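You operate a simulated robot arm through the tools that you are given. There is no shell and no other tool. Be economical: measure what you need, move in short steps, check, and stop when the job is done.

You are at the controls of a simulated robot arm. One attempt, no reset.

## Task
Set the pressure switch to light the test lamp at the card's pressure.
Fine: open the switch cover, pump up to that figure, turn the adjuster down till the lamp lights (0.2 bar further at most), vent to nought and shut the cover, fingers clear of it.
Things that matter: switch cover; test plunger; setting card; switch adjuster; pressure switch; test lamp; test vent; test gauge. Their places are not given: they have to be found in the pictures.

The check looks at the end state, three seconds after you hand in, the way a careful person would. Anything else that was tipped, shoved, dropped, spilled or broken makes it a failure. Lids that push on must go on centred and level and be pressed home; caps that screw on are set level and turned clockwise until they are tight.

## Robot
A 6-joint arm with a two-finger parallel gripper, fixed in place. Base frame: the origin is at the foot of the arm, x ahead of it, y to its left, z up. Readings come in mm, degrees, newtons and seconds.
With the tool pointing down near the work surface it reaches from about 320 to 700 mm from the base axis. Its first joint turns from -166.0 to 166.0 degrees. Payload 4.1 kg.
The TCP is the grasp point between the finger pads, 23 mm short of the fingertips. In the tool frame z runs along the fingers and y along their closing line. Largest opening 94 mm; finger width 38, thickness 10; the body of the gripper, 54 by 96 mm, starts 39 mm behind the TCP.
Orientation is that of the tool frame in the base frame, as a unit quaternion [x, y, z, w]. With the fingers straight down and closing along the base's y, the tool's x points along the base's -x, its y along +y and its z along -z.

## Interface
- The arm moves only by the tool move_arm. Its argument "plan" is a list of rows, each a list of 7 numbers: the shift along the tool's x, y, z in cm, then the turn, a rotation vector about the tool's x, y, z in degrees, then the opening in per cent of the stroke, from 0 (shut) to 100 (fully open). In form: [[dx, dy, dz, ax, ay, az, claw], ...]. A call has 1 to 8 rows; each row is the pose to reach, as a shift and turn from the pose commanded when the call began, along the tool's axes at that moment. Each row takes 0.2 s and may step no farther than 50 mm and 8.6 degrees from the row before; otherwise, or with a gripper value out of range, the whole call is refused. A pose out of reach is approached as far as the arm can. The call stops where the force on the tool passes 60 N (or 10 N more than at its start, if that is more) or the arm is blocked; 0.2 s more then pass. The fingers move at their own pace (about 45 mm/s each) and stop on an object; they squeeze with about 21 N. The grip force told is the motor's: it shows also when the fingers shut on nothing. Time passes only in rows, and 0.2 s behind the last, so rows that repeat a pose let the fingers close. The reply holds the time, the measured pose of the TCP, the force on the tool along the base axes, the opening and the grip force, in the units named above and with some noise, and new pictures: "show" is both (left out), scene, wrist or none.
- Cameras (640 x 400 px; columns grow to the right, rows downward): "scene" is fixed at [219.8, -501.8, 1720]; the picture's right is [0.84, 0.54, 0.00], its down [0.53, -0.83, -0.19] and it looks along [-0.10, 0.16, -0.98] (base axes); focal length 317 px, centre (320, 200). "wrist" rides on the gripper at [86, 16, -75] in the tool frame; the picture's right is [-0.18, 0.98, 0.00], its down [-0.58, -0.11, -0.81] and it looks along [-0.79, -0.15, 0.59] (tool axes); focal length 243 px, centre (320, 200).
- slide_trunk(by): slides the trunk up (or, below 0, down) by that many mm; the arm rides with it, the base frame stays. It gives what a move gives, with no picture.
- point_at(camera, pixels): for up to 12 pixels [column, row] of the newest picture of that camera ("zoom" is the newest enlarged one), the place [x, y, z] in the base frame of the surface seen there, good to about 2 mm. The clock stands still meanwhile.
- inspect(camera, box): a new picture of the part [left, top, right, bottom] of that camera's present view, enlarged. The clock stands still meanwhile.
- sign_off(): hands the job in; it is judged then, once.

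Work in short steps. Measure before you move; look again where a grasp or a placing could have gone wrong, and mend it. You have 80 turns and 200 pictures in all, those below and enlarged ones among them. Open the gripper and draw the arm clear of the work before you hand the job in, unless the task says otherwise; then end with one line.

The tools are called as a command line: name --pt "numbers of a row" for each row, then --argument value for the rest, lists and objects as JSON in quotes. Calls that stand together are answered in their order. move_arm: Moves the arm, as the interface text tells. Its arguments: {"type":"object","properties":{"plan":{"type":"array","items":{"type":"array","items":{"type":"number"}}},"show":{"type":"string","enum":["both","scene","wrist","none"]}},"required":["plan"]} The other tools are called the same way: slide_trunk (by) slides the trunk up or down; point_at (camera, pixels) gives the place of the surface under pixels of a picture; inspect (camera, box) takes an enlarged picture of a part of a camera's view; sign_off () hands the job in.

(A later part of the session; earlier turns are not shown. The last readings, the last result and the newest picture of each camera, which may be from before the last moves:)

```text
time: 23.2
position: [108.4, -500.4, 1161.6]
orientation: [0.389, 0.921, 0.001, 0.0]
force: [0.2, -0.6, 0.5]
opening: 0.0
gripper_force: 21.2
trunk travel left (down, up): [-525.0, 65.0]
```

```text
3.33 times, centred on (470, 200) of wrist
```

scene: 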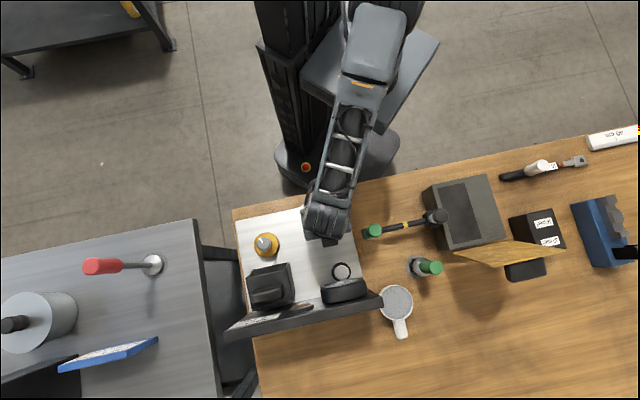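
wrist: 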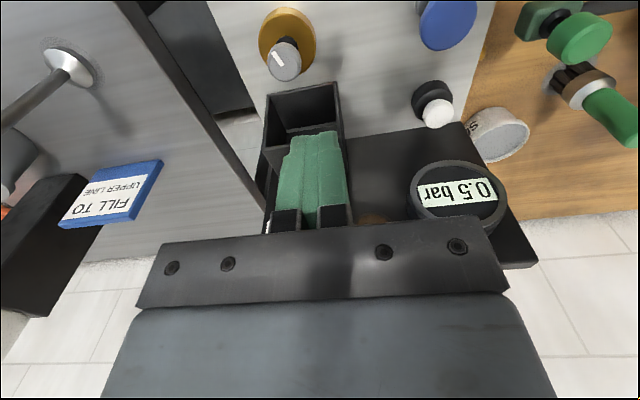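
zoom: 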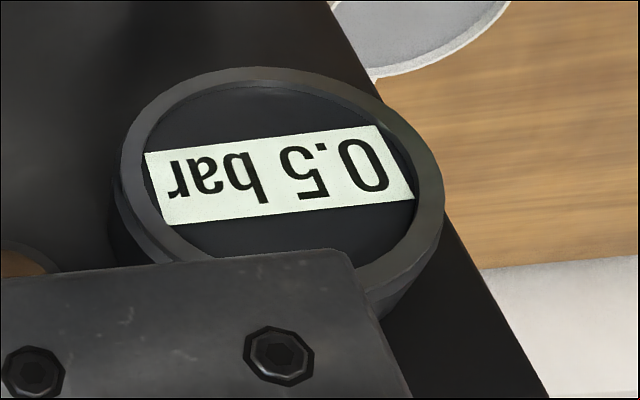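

One full stroke gives 0.5 bar, so three more are needed. I return to the plunger and do one stroke.

move_arm --pt "-0.2 3 3 0 0 0 0" --pt "-0.4 6 6 0 0 0 0" --pt "-0.5 9.5 9 0 0 0 0" --pt "-0.5 11 13 0 0 0 0" --pt "-0.5 11 15 0 0 0 0" --pt "-0.5 11 16.2 0 0 0 0" --pt "-0.5 11 17.2 0 0 0 0" --pt "-0.5 11 17.2 0 0 0 0" --show "none"

move_arm --pt "0 0 -2 0 0 0 0" --pt "0 0 -4 0 0 0 0" --pt "0 0 -4 0 0 0 0" --pt "0 0 -2 0 0 0 0" --pt "0 0 -1 0 0 0 0" --pt "0 0 0 0 0 0 0" --pt "0 0 0 0 0 0 0" --show "none"

move_arm --pt "0 0 -4.5 0 0 0 0" --pt "0 -3 -8 0 0 0 0" --pt "0 -6.5 -11 0 0 0 0" --pt "0.3 -9 -14.5 0 0 0 0" --pt "0.5 -11 -17.2 0 0 0 0" --show "wrist"

inspect --camera "wrist" --box '[380, 140, 560, 260]'

```text
time: 25.0
position: [191.1, -429.0, 989.6]
orientation: [0.39, 0.921, -0.001, 0.001]
force: [4.1, 0.7, 16.7]
opening: 0.0
gripper_force: 21.2
trunk travel left (down, up): [-525.0, 65.0]
```

```text
time: 26.6
position: [190.9, -430.7, 990.3]
orientation: [0.389, 0.921, -0.002, 0.0]
force: [2.5, 2.5, 11.6]
opening: 0.0
gripper_force: 20.9
trunk travel left (down, up): [-525.0, 65.0]
```

```text
time: 27.8
position: [109.6, -502.9, 1160.8]
orientation: [0.39, 0.921, 0.0, 0.0]
force: [0.4, 0.3, -0.1]
opening: 0.0
gripper_force: 20.6
trunk travel left (down, up): [-525.0, 65.0]
```

wrist: 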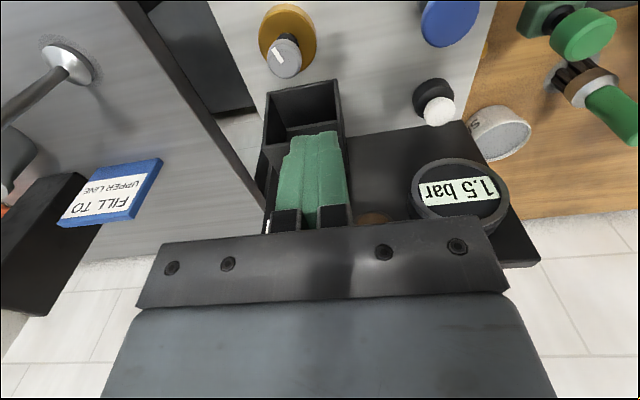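

```text
3.33 times, centred on (470, 200) of wrist
```

zoom: 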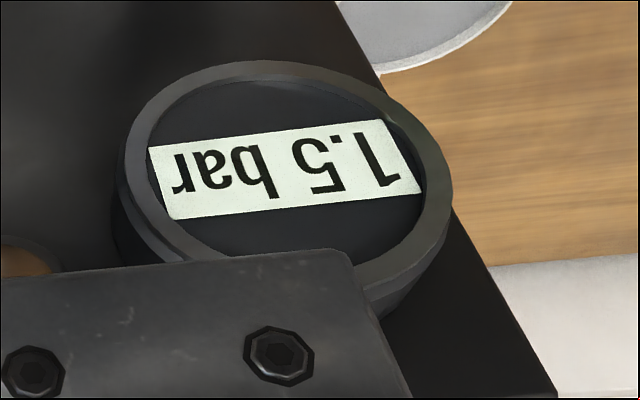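

1.5 bar. One more full stroke, then read again.

move_arm --pt "-0.2 3 3 0 0 0 0" --pt "-0.4 6 6 0 0 0 0" --pt "-0.5 9.5 9 0 0 0 0" --pt "-0.5 11 13 0 0 0 0" --pt "-0.5 11 15 0 0 0 0" --pt "-0.5 11 16.2 0 0 0 0" --pt "-0.5 11 17.2 0 0 0 0" --pt "-0.5 11 17.2 0 0 0 0" --show "none"

move_arm --pt "0 0 -4.5 0 0 0 0" --pt "0 -3 -8 0 0 0 0" --pt "0 -6.5 -11 0 0 0 0" --pt "0.3 -9 -14.5 0 0 0 0" --pt "0.5 -11 -17.2 0 0 0 0" --show "both"

inspect --camera "wrist" --box '[380, 140, 560, 260]'

inspect --camera "wrist" --box '[230, 0, 340, 90]'

```text
time: 29.6
position: [188.8, -429.0, 990.9]
orientation: [0.39, 0.921, -0.002, 0.001]
force: [-0.5, -1.5, 17.8]
opening: 0.0
gripper_force: 21.1
trunk travel left (down, up): [-525.0, 65.0]
```

```text
time: 30.8
position: [106.4, -501.8, 1159.6]
orientation: [0.39, 0.921, 0.001, 0.0]
force: [0.2, -0.6, 0.3]
opening: 0.0
gripper_force: 21.1
trunk travel left (down, up): [-525.0, 65.0]
```

scene: 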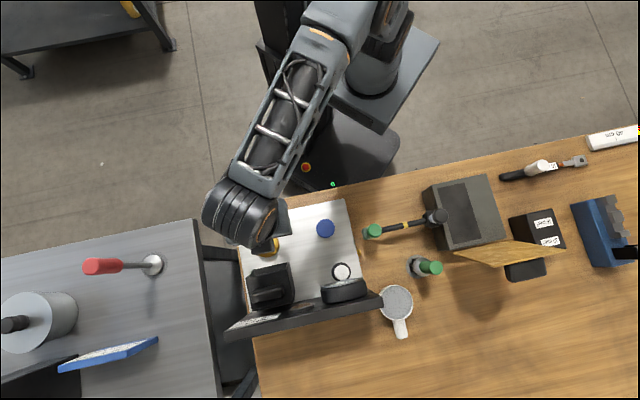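
wrist: 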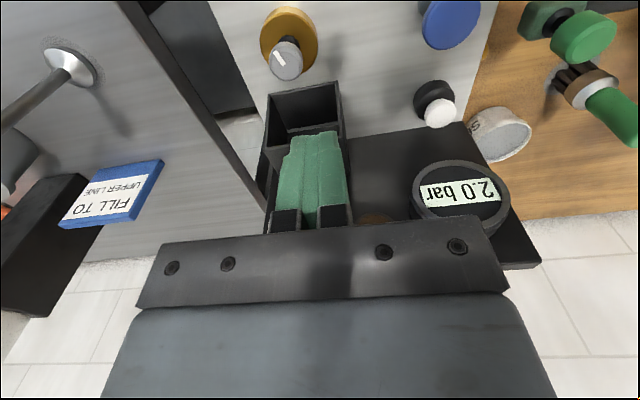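

```text
3.33 times, centred on (470, 200) of wrist
```

zoom: 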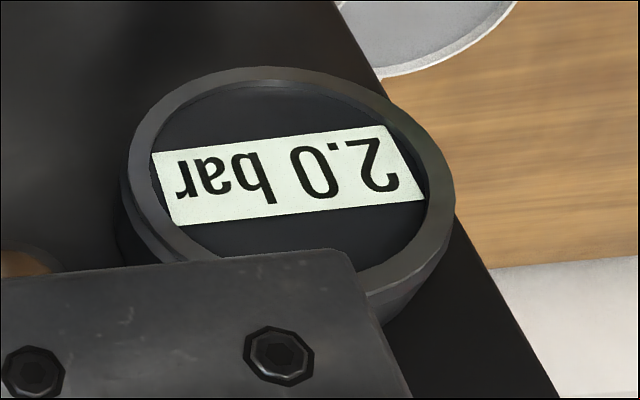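

```text
4.44 times, centred on (285, 45) of wrist
```

zoom: 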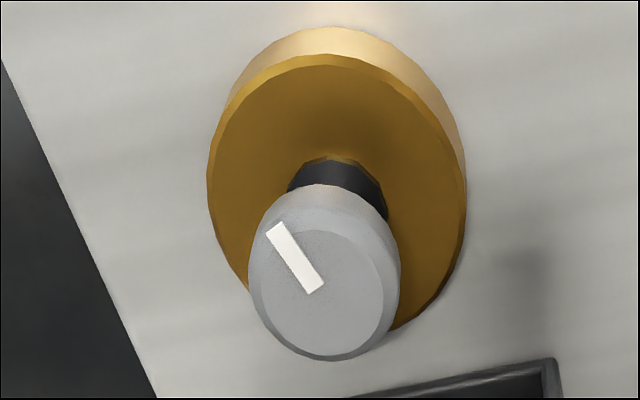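

2.0 bar on the gauge. Now the adjuster at (93,-539): I go above it with the fingers opened to ~56 mm, yaw pre-turned 18° clockwise so I can then turn anticlockwise (down).

move_arm --pt "-0.6 -1.2 2 0 0 6 60" --pt "-1.2 -2.4 4 0 0 12 60" --pt "-1.73 -3.55 7 0 0 18 60" --pt "-1.73 -3.55 10.5 0 0 18 60" --pt "-1.73 -3.55 12.5 0 0 18 60"

inspect --camera "scene" --box '[220, 200, 380, 340]'

```text
time: 32.0
position: [93.7, -539.4, 1035.3]
orientation: [0.529, 0.849, 0.0, 0.0]
force: [0.5, -0.2, 0.4]
opening: 56.5
gripper_force: 0.0
trunk travel left (down, up): [-525.0, 65.0]
```

scene: 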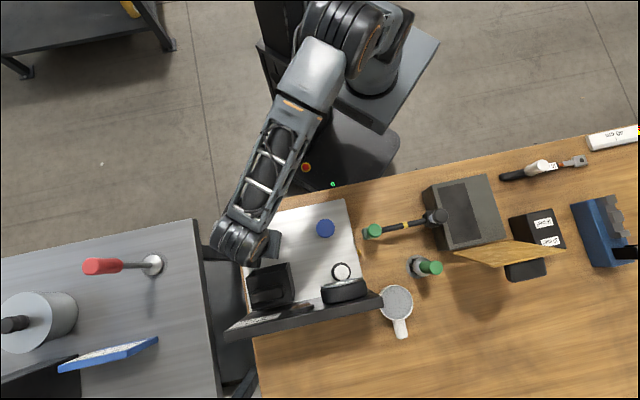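
wrist: 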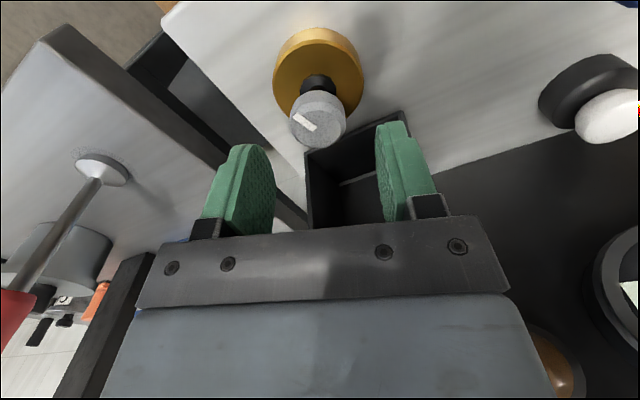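

```text
2.86 times, centred on (300, 270) of scene
```

zoom: 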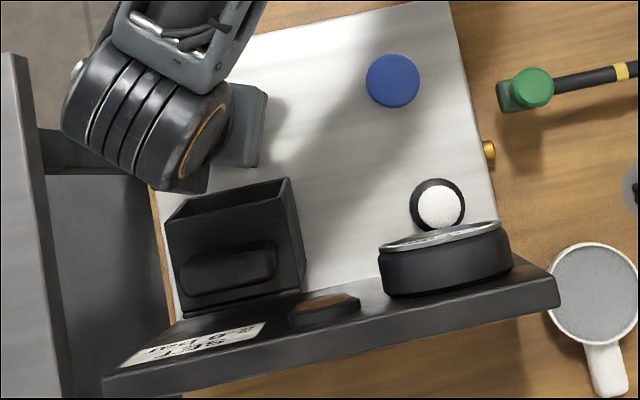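

Lamp visible in both views. I check the knob centre against the TCP before descending.

point_at --camera "wrist" --pixels '[[317, 121], [297, 121], [338, 118], [313, 100], [318, 138]]'

inspect --camera "wrist" --box '[260, 60, 400, 160]'

```text
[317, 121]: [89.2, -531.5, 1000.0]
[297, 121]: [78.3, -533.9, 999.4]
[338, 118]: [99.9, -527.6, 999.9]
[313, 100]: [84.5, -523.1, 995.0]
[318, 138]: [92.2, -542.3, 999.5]
```

```text
4.00 times, centred on (330, 110) of wrist
```

zoom: 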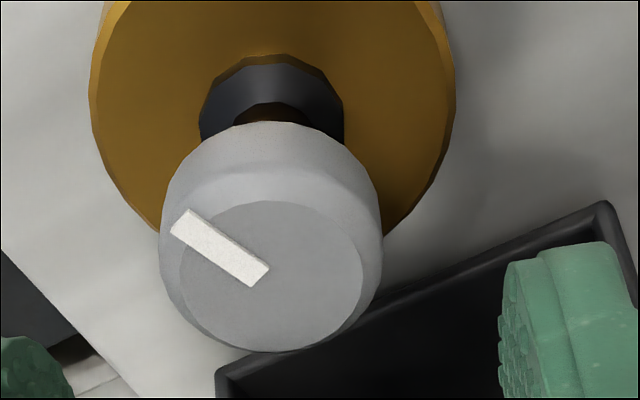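

Knob centre ≈(92,-538). I descend to z 991 and close on it.

move_arm --pt "0.2 -0.1 2.2 0 0 0 60" --pt "0.2 -0.1 4.4 0 0 0 60" --pt "0.2 -0.1 4.4 0 0 0 40" --pt "0.2 -0.1 4.4 0 0 0 25" --pt "0.2 -0.1 4.4 0 0 0 25"

inspect --camera "scene" --box '[240, 240, 340, 330]'

```text
time: 33.2
position: [91.0, -538.5, 992.5]
orientation: [0.529, 0.849, 0.001, -0.001]
force: [5.3, 4.1, 0.0]
opening: 30.6
gripper_force: 44.8
trunk travel left (down, up): [-525.0, 65.0]
```

scene: 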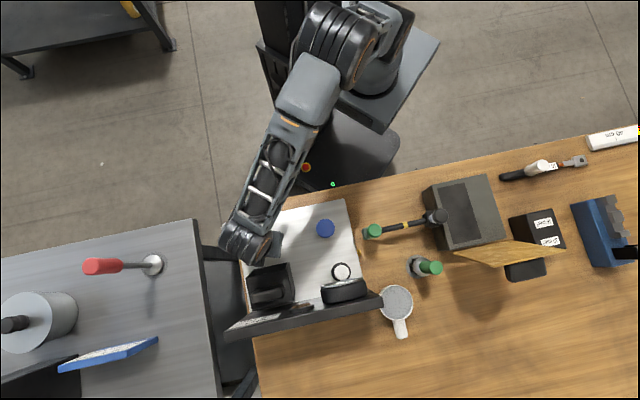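
wrist: 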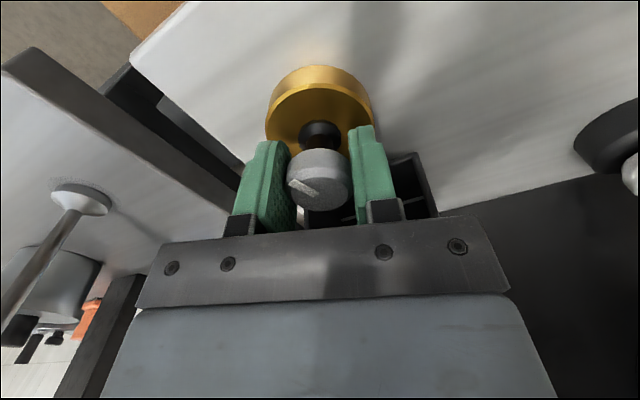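

```text
4.44 times, centred on (290, 285) of scene
```

zoom: 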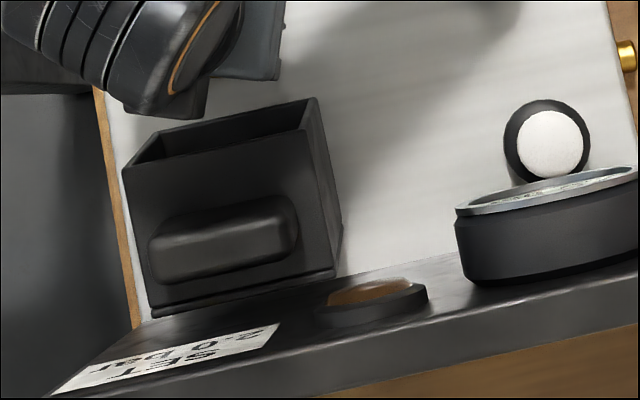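

Gripped at 31 mm. I turn anticlockwise 10° and look at the lamp (scene ~(305,306)).

move_arm --pt "0 0 0 0 0 -5 25" --pt "0 0 0 0 0 -10 25" --pt "0 0 0 0 0 -10 25" --show "wrist"

inspect --camera "scene" --box '[270, 270, 340, 330]'

move_arm --pt "0 0 0 0 0 -5 25" --pt "0 0 0 0 0 -10 25" --pt "0 0 0 0 0 -10 25" --show "wrist"

inspect --camera "scene" --box '[270, 270, 340, 330]'

```text
time: 34.0
position: [92.8, -538.1, 991.6]
orientation: [0.453, 0.892, 0.0, 0.0]
force: [5.5, 2.5, -1.2]
opening: 30.9
gripper_force: 45.2
trunk travel left (down, up): [-525.0, 65.0]
```

wrist: 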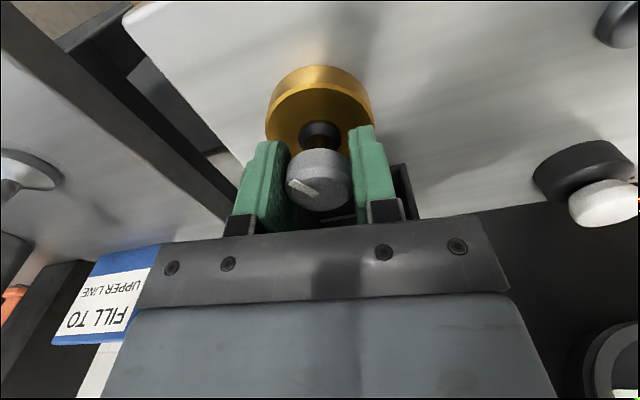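

```text
6.67 times, centred on (305, 300) of scene
```

zoom: 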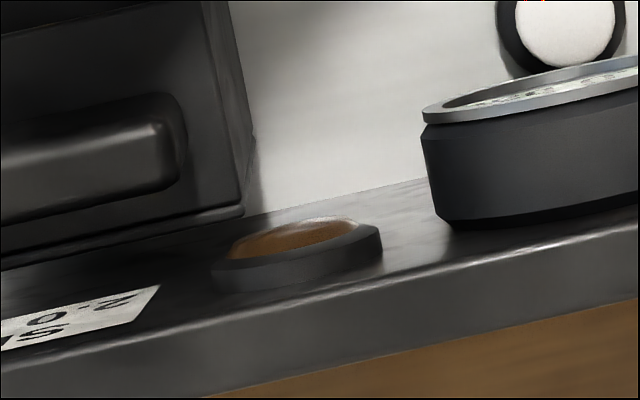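

```text
time: 34.8
position: [92.9, -538.0, 991.7]
orientation: [0.372, 0.928, 0.0, 0.001]
force: [3.9, 0.4, 1.3]
opening: 30.6
gripper_force: 44.2
trunk travel left (down, up): [-525.0, 65.0]
```

wrist: 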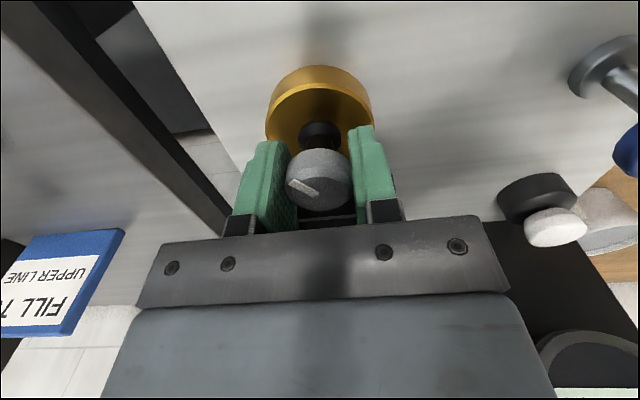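

```text
6.67 times, centred on (305, 300) of scene
```

zoom: 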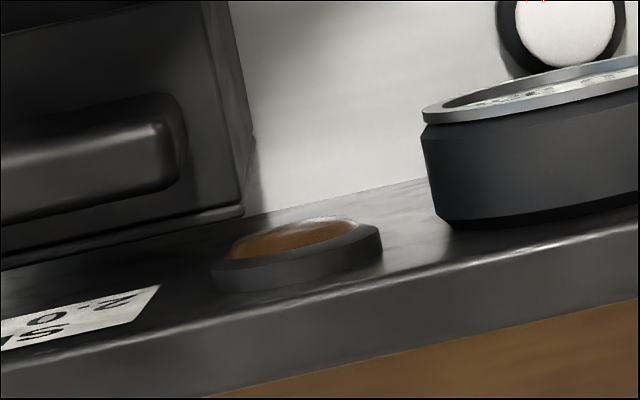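

The knob turns with the fingers; lamp still brown (unlit). Another 10°, twice.

move_arm --pt "0 0 0 0 0 -5 25" --pt "0 0 0 0 0 -10 25" --pt "0 0 0 0 0 -10 25" --show "none"

inspect --camera "scene" --box '[270, 270, 340, 330]'

move_arm --pt "0 0 0 0 0 -5 25" --pt "0 0 0 0 0 -9 25" --pt "0 0 0 0 0 -9 25" --show "wrist"

inspect --camera "scene" --box '[270, 270, 340, 330]'

```text
time: 35.6
position: [91.6, -538.3, 991.2]
orientation: [0.291, 0.957, -0.001, 0.0]
force: [2.2, 0.4, 6.6]
opening: 30.8
gripper_force: 44.8
trunk travel left (down, up): [-525.0, 65.0]
```

```text
6.67 times, centred on (305, 300) of scene
```

zoom: 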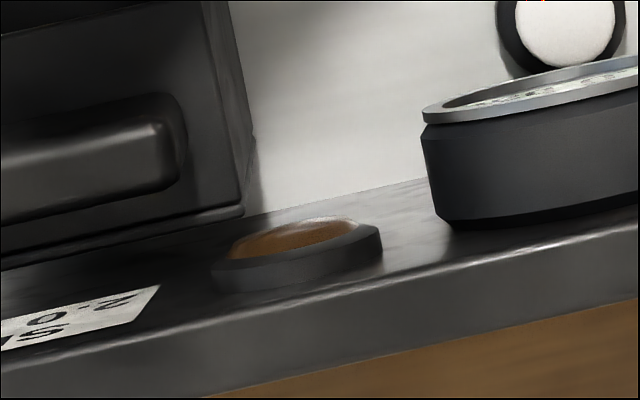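

```text
time: 36.4
position: [92.2, -537.2, 992.0]
orientation: [0.215, 0.977, -0.001, 0.0]
force: [-0.1, 0.2, 6.5]
opening: 30.8
gripper_force: 45.2
trunk travel left (down, up): [-525.0, 65.0]
```

wrist: 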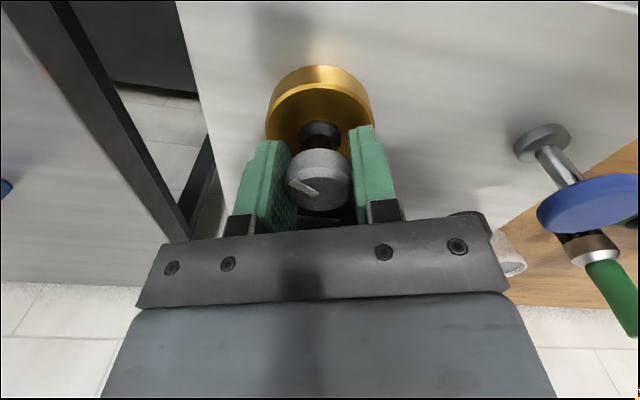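

```text
6.67 times, centred on (305, 300) of scene
```

zoom: 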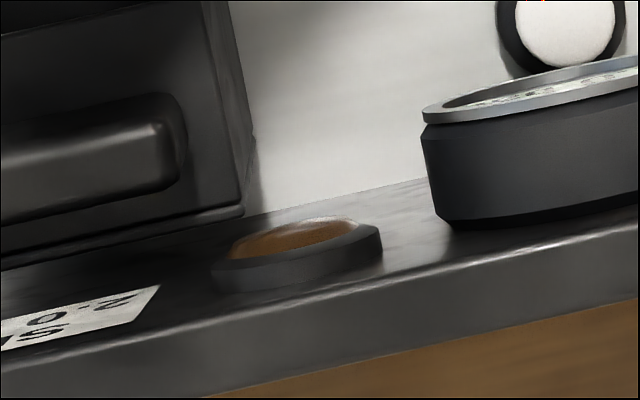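

39° and still dark. The gripper body is above the hood rim, so I can keep turning: three more 10° steps.

move_arm --pt "0 0 0 0 0 -5 25" --pt "0 0 0 0 0 -10 25" --pt "0 0 0 0 0 -10 25" --show "none"

inspect --camera "scene" --box '[270, 270, 340, 330]'

move_arm --pt "0 0 0 0 0 -5 25" --pt "0 0 0 0 0 -10 25" --pt "0 0 0 0 0 -10 25" --show "none"

inspect --camera "scene" --box '[270, 270, 340, 330]'

move_arm --pt "0 0 0 0 0 -5 25" --pt "0 0 0 0 0 -10 25" --pt "0 0 0 0 0 -10 25" --show "both"

inspect --camera "scene" --box '[270, 270, 340, 330]'

```text
time: 37.2
position: [93.1, -537.7, 991.0]
orientation: [0.13, 0.992, 0.0, 0.0]
force: [-0.5, 5.1, 4.4]
opening: 30.9
gripper_force: 45.1
trunk travel left (down, up): [-525.0, 65.0]
```

```text
6.67 times, centred on (305, 300) of scene
```

zoom: 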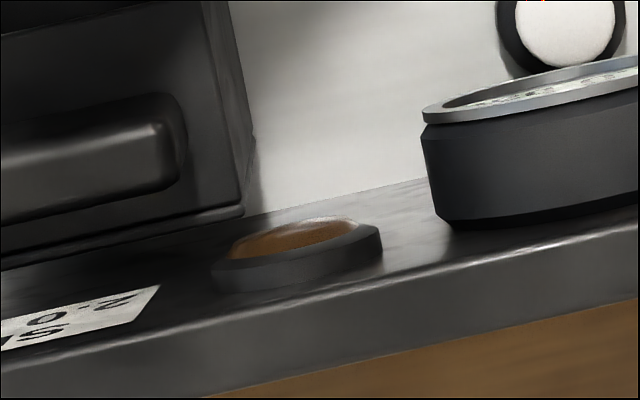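

```text
time: 38.0
position: [93.2, -537.2, 991.6]
orientation: [0.042, 0.999, 0.0, 0.0]
force: [1.1, 9.7, 2.2]
opening: 30.3
gripper_force: 45.2
trunk travel left (down, up): [-525.0, 65.0]
```

```text
6.67 times, centred on (305, 300) of scene
```

zoom: 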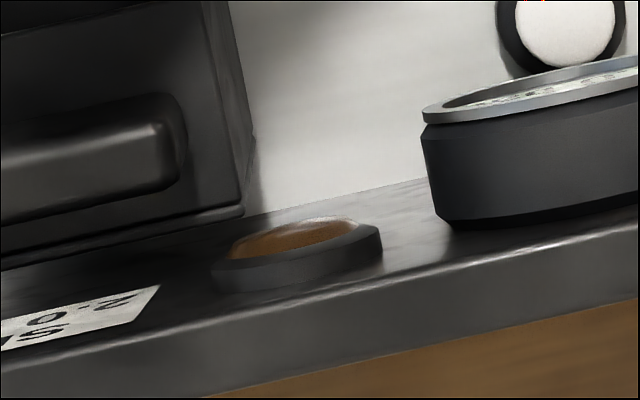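

```text
time: 38.8
position: [93.5, -538.2, 991.4]
orientation: [-0.045, 0.999, 0.0, 0.0]
force: [1.5, 11.1, 1.8]
opening: 30.5
gripper_force: 44.8
trunk travel left (down, up): [-525.0, 65.0]
```

scene: 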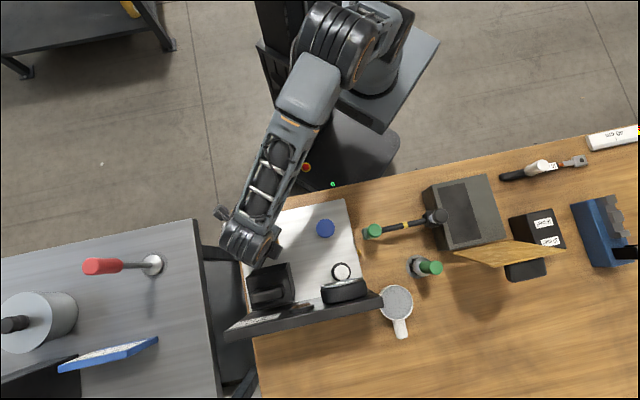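
wrist: 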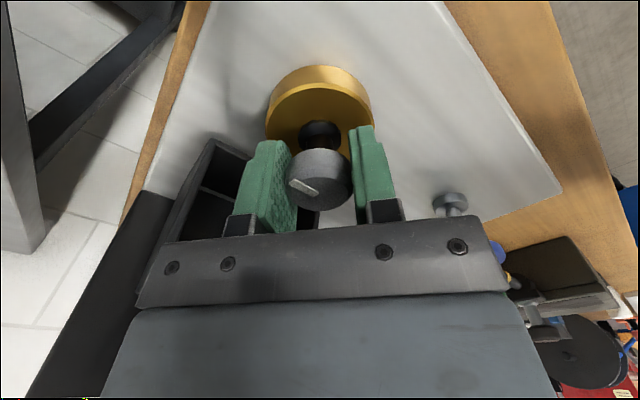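

```text
6.67 times, centred on (305, 300) of scene
```

zoom: 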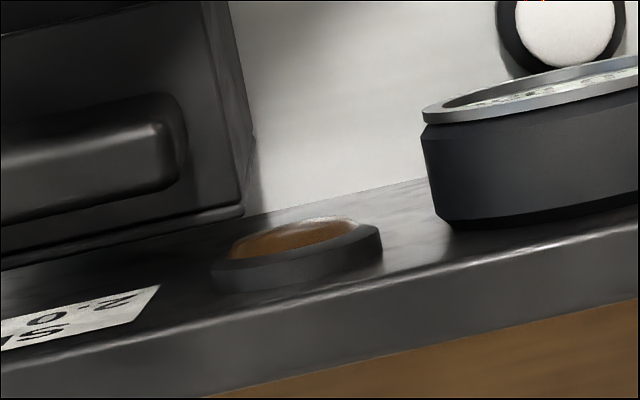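

69° turned, lamp dark; the side force grows. I open to 47 mm around the knob, swing back 68° and regrip.

move_arm --pt "0 0 0 0 0 0 50" --pt "0 0 0 0 0 0 50" --show "none"

move_arm --pt "0 0 0 0 0 8.5 50" --pt "0 0 0 0 0 17 50" --pt "0 0 0 0 0 25.5 50" --pt "0 0 0 0 0 34 50" --pt "0 0 0 0 0 42.5 50" --pt "0 0 0 0 0 51 50" --pt "0 0 0 0 0 59.5 50" --pt "0 0 0 0 0 68 50" --show "none"

move_arm --pt "0 0 0 0 0 0 50" --pt "0 0 0 0 0 0 25" --pt "0 0 0 0 0 0 25" --pt "0 0 0 0 0 0 25" --show "both"

```text
time: 39.4
position: [92.4, -538.0, 991.2]
orientation: [-0.045, 0.999, 0.001, 0.0]
force: [0.0, 0.1, 0.2]
opening: 47.2
gripper_force: 0.1
trunk travel left (down, up): [-525.0, 65.0]
```

```text
time: 41.2
position: [92.5, -537.5, 992.3]
orientation: [0.523, 0.852, 0.0, 0.0]
force: [-0.4, 0.8, -0.1]
opening: 47.1
gripper_force: 0.0
trunk travel left (down, up): [-525.0, 65.0]
```

```text
time: 42.2
position: [93.4, -538.5, 992.5]
orientation: [0.522, 0.853, 0.0, 0.001]
force: [0.7, 0.0, 0.2]
opening: 30.3
gripper_force: 44.5
trunk travel left (down, up): [-525.0, 65.0]
```

scene: 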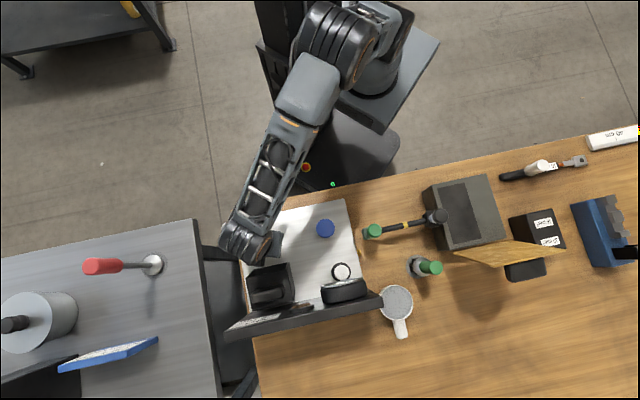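
wrist: 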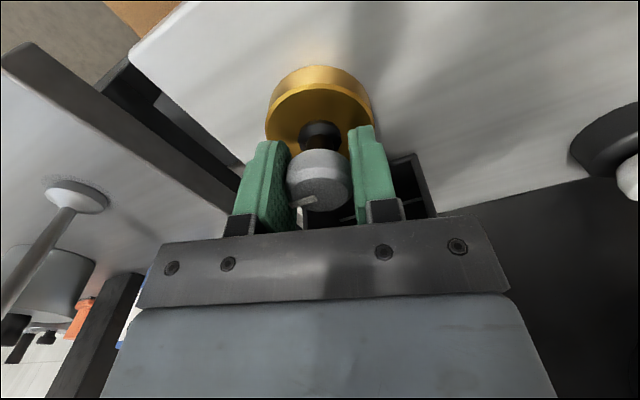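

The mark has moved on and the knob is regripped. I continue in 10° steps with lamp looks.

move_arm --pt "0 0 0 0 0 -5 25" --pt "0 0 0 0 0 -10 25" --pt "0 0 0 0 0 -10 25" --show "none"

inspect --camera "scene" --box '[270, 270, 340, 330]'

move_arm --pt "0 0 0 0 0 -5 25" --pt "0 0 0 0 0 -10 25" --pt "0 0 0 0 0 -10 25" --show "none"

inspect --camera "scene" --box '[270, 270, 340, 330]'

move_arm --pt "0 0 0 0 0 -5 25" --pt "0 0 0 0 0 -10 25" --pt "0 0 0 0 0 -10 25" --show "none"

inspect --camera "scene" --box '[270, 270, 340, 330]'

```text
time: 43.0
position: [92.5, -538.8, 991.8]
orientation: [0.445, 0.895, 0.0, 0.0]
force: [1.1, -3.5, -1.8]
opening: 30.8
gripper_force: 44.8
trunk travel left (down, up): [-525.0, 65.0]
```

```text
6.67 times, centred on (305, 300) of scene
```

zoom: 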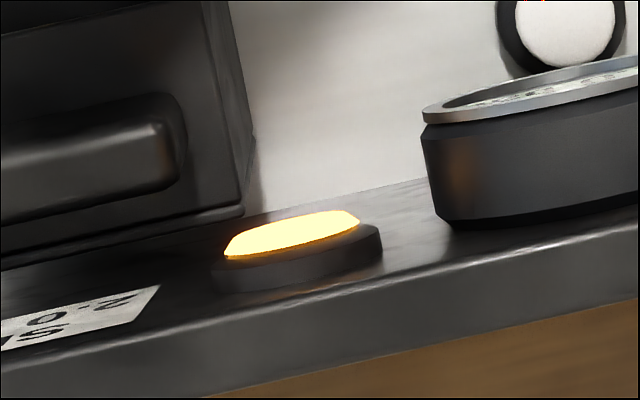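

```text
time: 43.8
position: [92.3, -537.9, 991.4]
orientation: [0.364, 0.931, -0.001, 0.001]
force: [0.0, -1.1, -2.9]
opening: 30.4
gripper_force: 45.0
trunk travel left (down, up): [-525.0, 65.0]
```

```text
6.67 times, centred on (305, 300) of scene
```

zoom: 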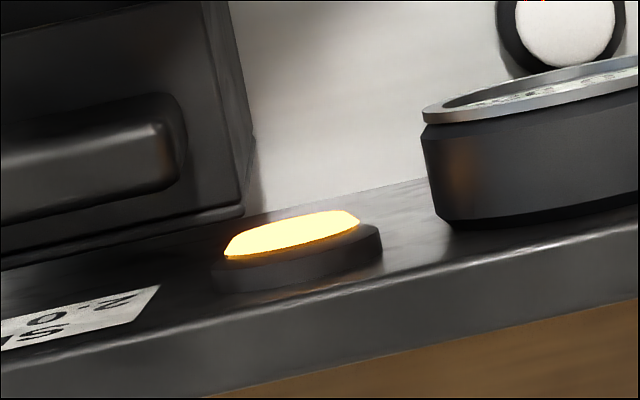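

```text
time: 44.6
position: [93.1, -538.0, 992.2]
orientation: [0.282, 0.959, 0.0, 0.0]
force: [1.1, -4.0, -3.4]
opening: 30.7
gripper_force: 44.1
trunk travel left (down, up): [-525.0, 65.0]
```

```text
6.67 times, centred on (305, 300) of scene
```

zoom: 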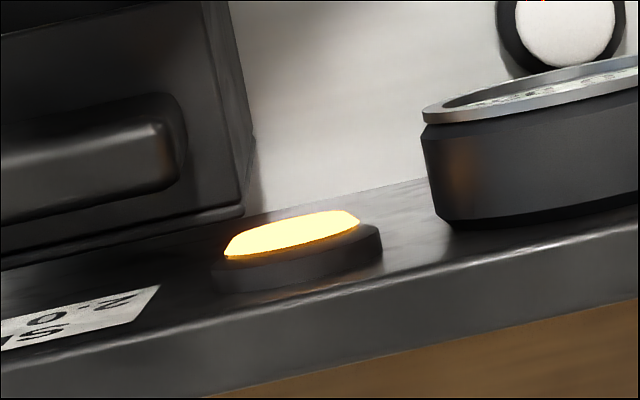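

The lamp lit in the first of those steps; I overshot. I turn back clockwise 20°, then 5° more, 5° more, watching for it to go out.

move_arm --pt "0 0 0 0 0 7 25" --pt "0 0 0 0 0 14 25" --pt "0 0 0 0 0 20 25" --pt "0 0 0 0 0 20 25" --show "none"

inspect --camera "scene" --box '[270, 270, 340, 330]'

move_arm --pt "0 0 0 0 0 4 25" --pt "0 0 0 0 0 4 25" --show "none"

inspect --camera "scene" --box '[270, 270, 340, 330]'

move_arm --pt "0 0 0 0 0 4 25" --pt "0 0 0 0 0 4 25" --show "none"

inspect --camera "scene" --box '[270, 270, 340, 330]'

```text
time: 45.6
position: [92.0, -536.9, 991.8]
orientation: [0.446, 0.895, 0.0, -0.001]
force: [-0.7, -0.8, 2.2]
opening: 30.5
gripper_force: 45.3
trunk travel left (down, up): [-525.0, 65.0]
```

```text
6.67 times, centred on (305, 300) of scene
```

zoom: 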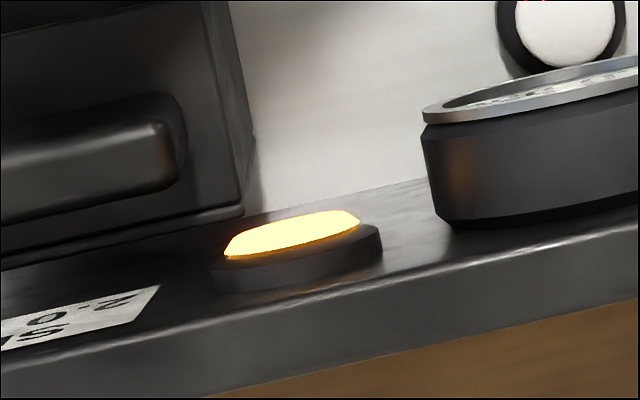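

```text
time: 46.2
position: [93.0, -536.9, 990.3]
orientation: [0.476, 0.879, -0.001, 0.0]
force: [-2.2, -5.6, 1.5]
opening: 30.7
gripper_force: 45.6
trunk travel left (down, up): [-525.0, 65.0]
```

```text
6.67 times, centred on (305, 300) of scene
```

zoom: 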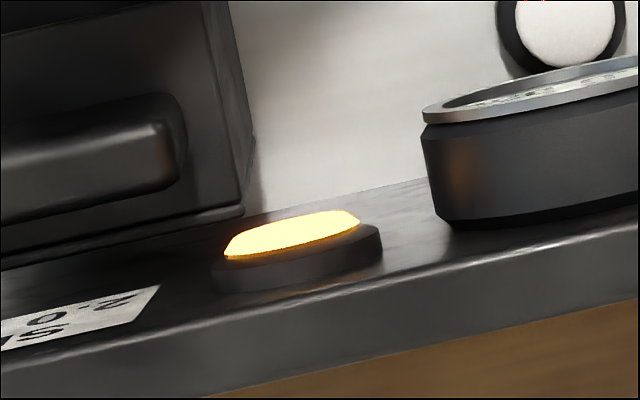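

```text
time: 46.8
position: [92.0, -537.7, 991.8]
orientation: [0.508, 0.862, 0.0, 0.0]
force: [-1.9, -5.7, 3.1]
opening: 30.7
gripper_force: 45.1
trunk travel left (down, up): [-525.0, 65.0]
```

```text
6.67 times, centred on (305, 300) of scene
```

zoom: 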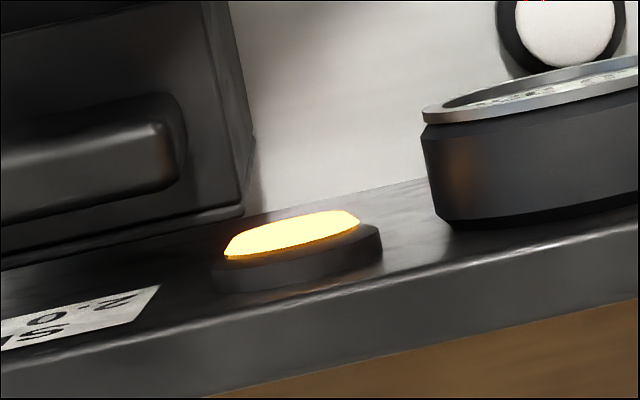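

Still lit. I keep turning back in 5° steps till it goes out.

move_arm --pt "0 0 0 0 0 5 25" --pt "0 0 0 0 0 5 25" --show "none"

inspect --camera "scene" --box '[270, 270, 340, 330]'

move_arm --pt "0 0 0 0 0 5 25" --pt "0 0 0 0 0 5 25" --show "none"

inspect --camera "scene" --box '[270, 270, 340, 330]'

move_arm --pt "0 0 0 0 0 5 25" --pt "0 0 0 0 0 5 25" --show "wrist"

inspect --camera "scene" --box '[270, 270, 340, 330]'

```text
time: 47.4
position: [92.0, -537.9, 992.5]
orientation: [0.545, 0.839, 0.0, 0.0]
force: [-2.9, -2.0, 2.4]
opening: 30.2
gripper_force: 45.0
trunk travel left (down, up): [-525.0, 65.0]
```

```text
6.67 times, centred on (305, 300) of scene
```

zoom: 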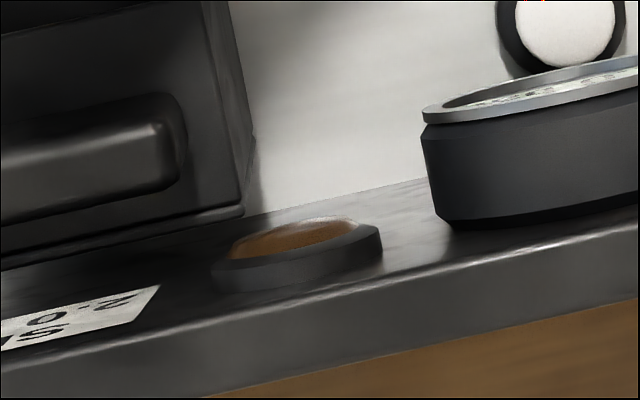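

```text
time: 48.0
position: [92.7, -538.4, 992.2]
orientation: [0.581, 0.814, 0.0, -0.001]
force: [-3.0, -5.9, 7.8]
opening: 30.7
gripper_force: 44.7
trunk travel left (down, up): [-525.0, 65.0]
```

```text
6.67 times, centred on (305, 300) of scene
```

zoom: 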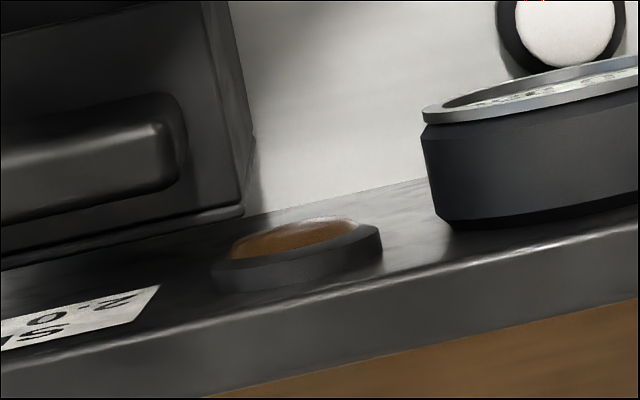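

```text
time: 48.6
position: [92.9, -537.9, 991.7]
orientation: [0.615, 0.788, -0.001, 0.001]
force: [-4.9, -7.9, 7.8]
opening: 30.7
gripper_force: 45.5
trunk travel left (down, up): [-525.0, 65.0]
```

wrist: 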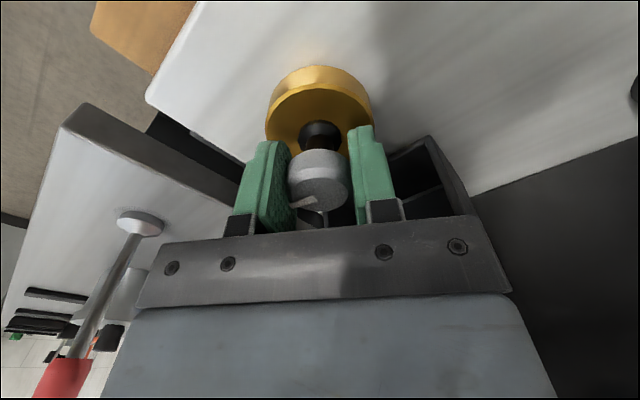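

```text
6.67 times, centred on (305, 300) of scene
```

zoom: 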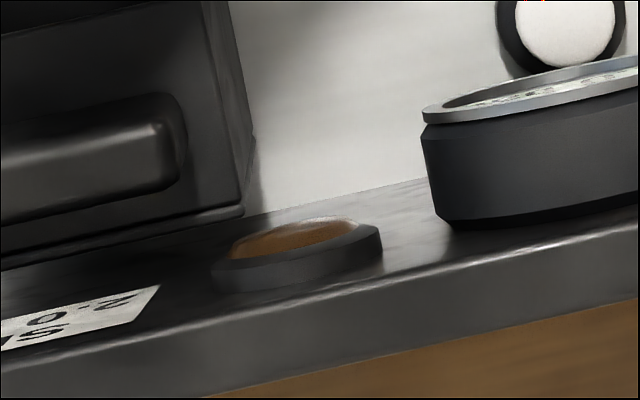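

It went out between tool angles ≈119° and 114°; now at 104°. I turn down again: 10°, then 2.5° steps.

move_arm --pt "0 0 0 0 0 -5 25" --pt "0 0 0 0 0 -10 25" --pt "0 0 0 0 0 -10 25" --show "none"

inspect --camera "scene" --box '[270, 270, 340, 330]'

move_arm --pt "0 0 0 0 0 -2.5 25" --pt "0 0 0 0 0 -2.5 25" --show "none"

inspect --camera "scene" --box '[270, 270, 340, 330]'

move_arm --pt "0 0 0 0 0 -2.5 25" --pt "0 0 0 0 0 -2.5 25" --show "none"

inspect --camera "scene" --box '[270, 270, 340, 330]'

```text
time: 49.4
position: [92.7, -538.4, 991.7]
orientation: [0.544, 0.839, -0.001, 0.001]
force: [-4.6, -7.9, 6.5]
opening: 30.5
gripper_force: 44.5
trunk travel left (down, up): [-525.0, 65.0]
```

```text
6.67 times, centred on (305, 300) of scene
```

zoom: 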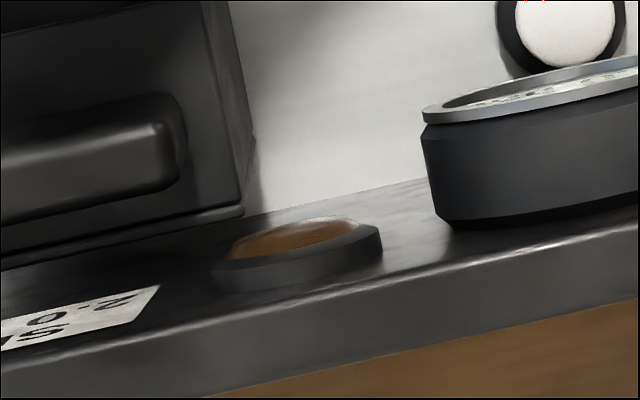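

```text
time: 50.0
position: [92.1, -537.0, 992.3]
orientation: [0.525, 0.851, -0.001, 0.0]
force: [-2.0, -7.4, 3.4]
opening: 30.2
gripper_force: 45.4
trunk travel left (down, up): [-525.0, 65.0]
```

```text
6.67 times, centred on (305, 300) of scene
```

zoom: 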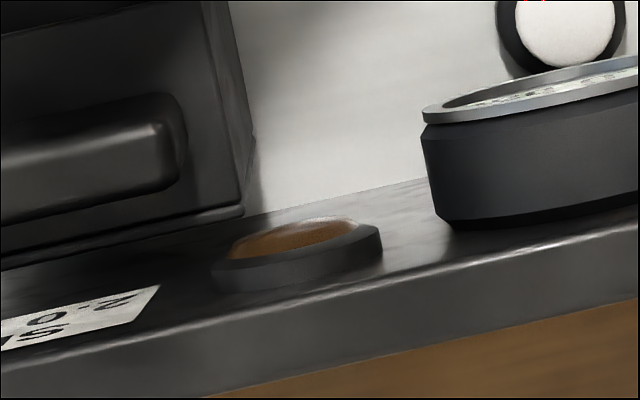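

```text
time: 50.6
position: [92.0, -538.9, 990.6]
orientation: [0.507, 0.862, 0.0, 0.0]
force: [-2.0, -5.6, 5.9]
opening: 30.4
gripper_force: 45.0
trunk travel left (down, up): [-525.0, 65.0]
```

```text
6.67 times, centred on (305, 300) of scene
```

zoom: 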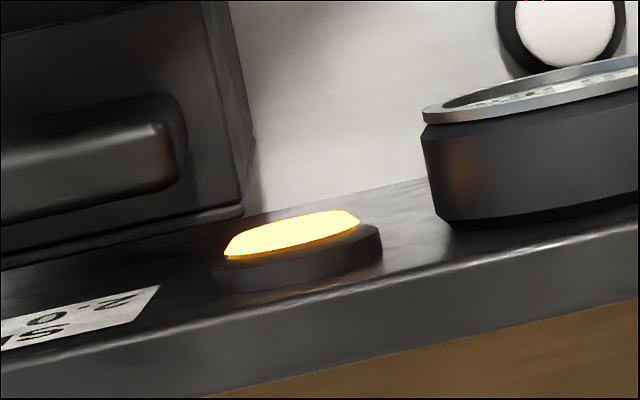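

Lit within the last 2.5°. I add 1.5° for margin, release and rise, then check lamp and gauge.

move_arm --pt "0 0 0 0 0 -1.5 25" --pt "0 0 0 0 0 -1.5 25" --pt "0 0 0 0 0 -1.5 55" --pt "0 0 0 0 0 -1.5 55" --pt "0 0 -2.5 0 0 -1.5 55" --pt "0 0 -6 0 0 -1.5 55" --pt "0 0 -10.5 0 0 -1.5 30" --pt "1 0 -15 0 0 -1.5 0"

move_arm --pt "1 2.5 -2 0 0 -7 0" --pt "1 3.5 -2 0 0 -14 0" --show "both"

```text
time: 52.4
position: [88.3, -529.6, 1141.1]
orientation: [0.496, 0.868, 0.0, 0.0]
force: [0.1, 0.3, 0.1]
opening: 0.0
gripper_force: 0.0
trunk travel left (down, up): [-525.0, 65.0]
```

scene: 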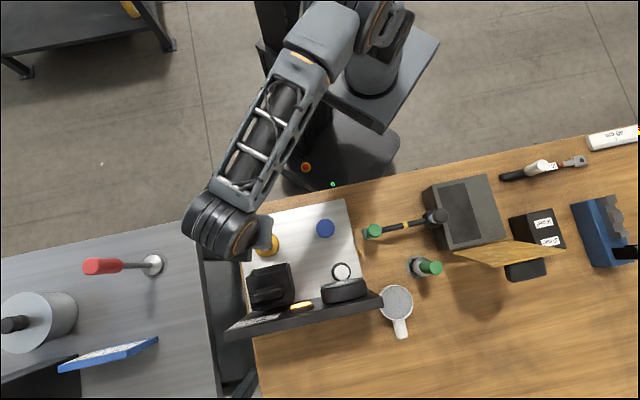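
wrist: 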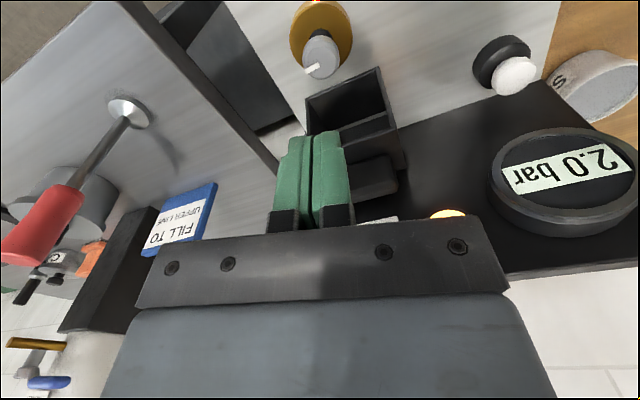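

```text
time: 53.0
position: [113.5, -501.7, 1160.5]
orientation: [0.385, 0.923, 0.0, 0.0]
force: [0.2, 0.7, 1.0]
opening: 0.0
gripper_force: 21.2
trunk travel left (down, up): [-525.0, 65.0]
```

scene: 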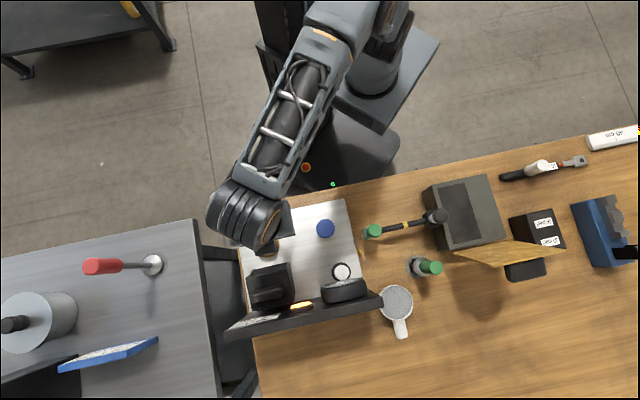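
wrist: 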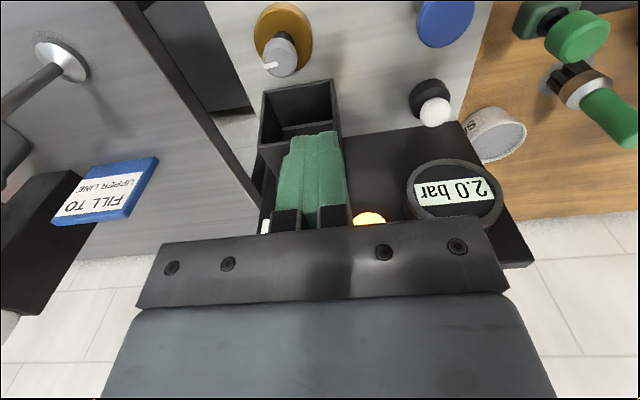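

Gauge 2.0, lamp lit, fingers clear. Now the vent (white button). I measure its surroundings—the gauge overhangs near it.

point_at --camera "wrist" --pixels '[[455, 165], [425, 175], [440, 215], [480, 205], [412, 190], [433, 112], [420, 130], [480, 130], [390, 150], [400, 210], [495, 190], [440, 97]]'

inspect --camera "wrist" --box '[380, 60, 540, 240]'

```text
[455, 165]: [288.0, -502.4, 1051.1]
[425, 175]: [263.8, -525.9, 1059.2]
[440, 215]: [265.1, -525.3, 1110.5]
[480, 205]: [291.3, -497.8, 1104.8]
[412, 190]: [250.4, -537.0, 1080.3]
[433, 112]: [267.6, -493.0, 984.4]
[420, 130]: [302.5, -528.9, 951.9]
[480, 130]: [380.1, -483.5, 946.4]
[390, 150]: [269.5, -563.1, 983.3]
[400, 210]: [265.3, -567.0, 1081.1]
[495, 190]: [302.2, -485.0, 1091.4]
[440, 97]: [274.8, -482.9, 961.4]
```

```text
2.22 times, centred on (460, 150) of wrist
```

zoom: 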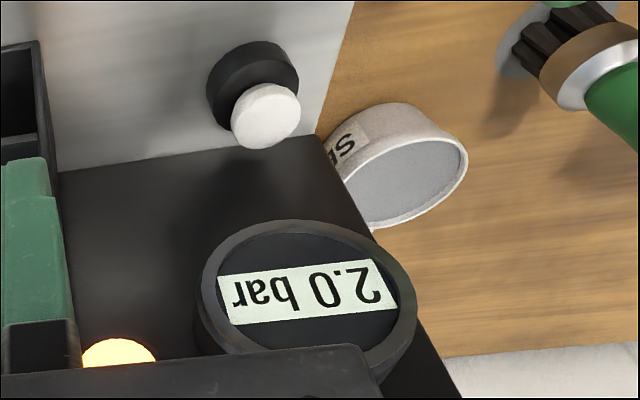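

Gauge face is a vertical plane at v≈-561 (z 1046–1122); the button centre is at v≈-547, top z 985. I go straight above with TCP at v≈-529, so the gripper body clears the gauge while the fingertips still cover the button.

move_arm --pt "-1 3.5 0 0 0 0 0" --pt "-2.5 7.0 0 0 0 0 0" --pt "-4.5 10.5 0 0 0 0 0" --pt "-7 11.9 0 0 0 0 0" --pt "-8.8 11.9 0.5 0 0 0 0" --pt "-8.8 11.9 4 0 0 0 0" --pt "-8.8 11.9 8 0 0 0 0"

inspect --camera "scene" --box '[290, 220, 400, 320]'

```text
time: 54.6
position: [261.4, -483.1, 1083.4]
orientation: [0.386, 0.922, -0.003, 0.003]
force: [0.8, -2.8, 17.9]
opening: 0.0
gripper_force: 21.2
trunk travel left (down, up): [-525.0, 65.0]
```

scene: 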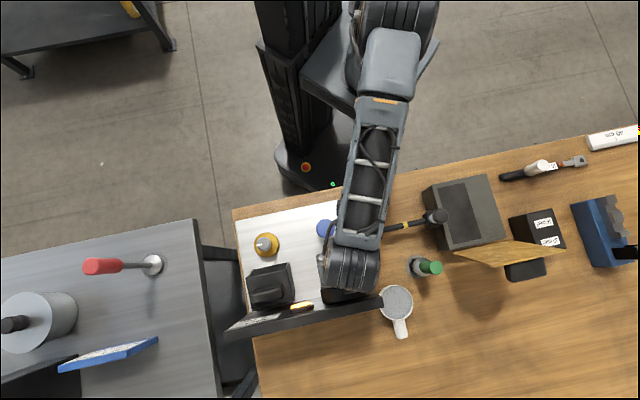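
wrist: 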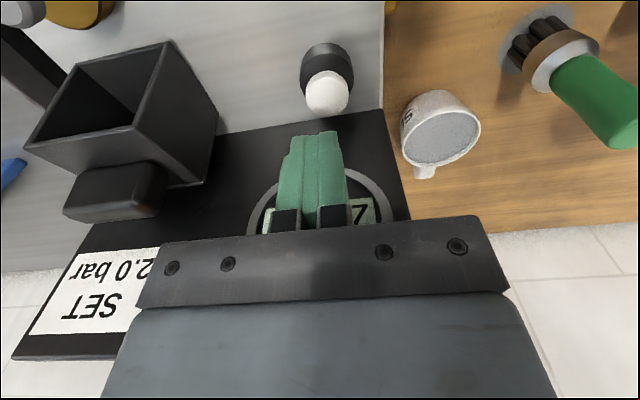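

```text
4.00 times, centred on (345, 270) of scene
```

zoom: 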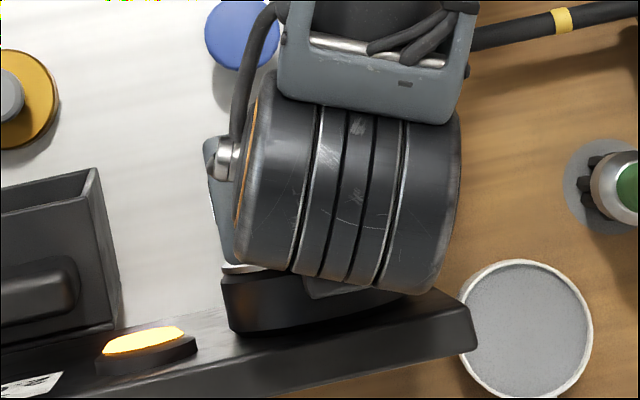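

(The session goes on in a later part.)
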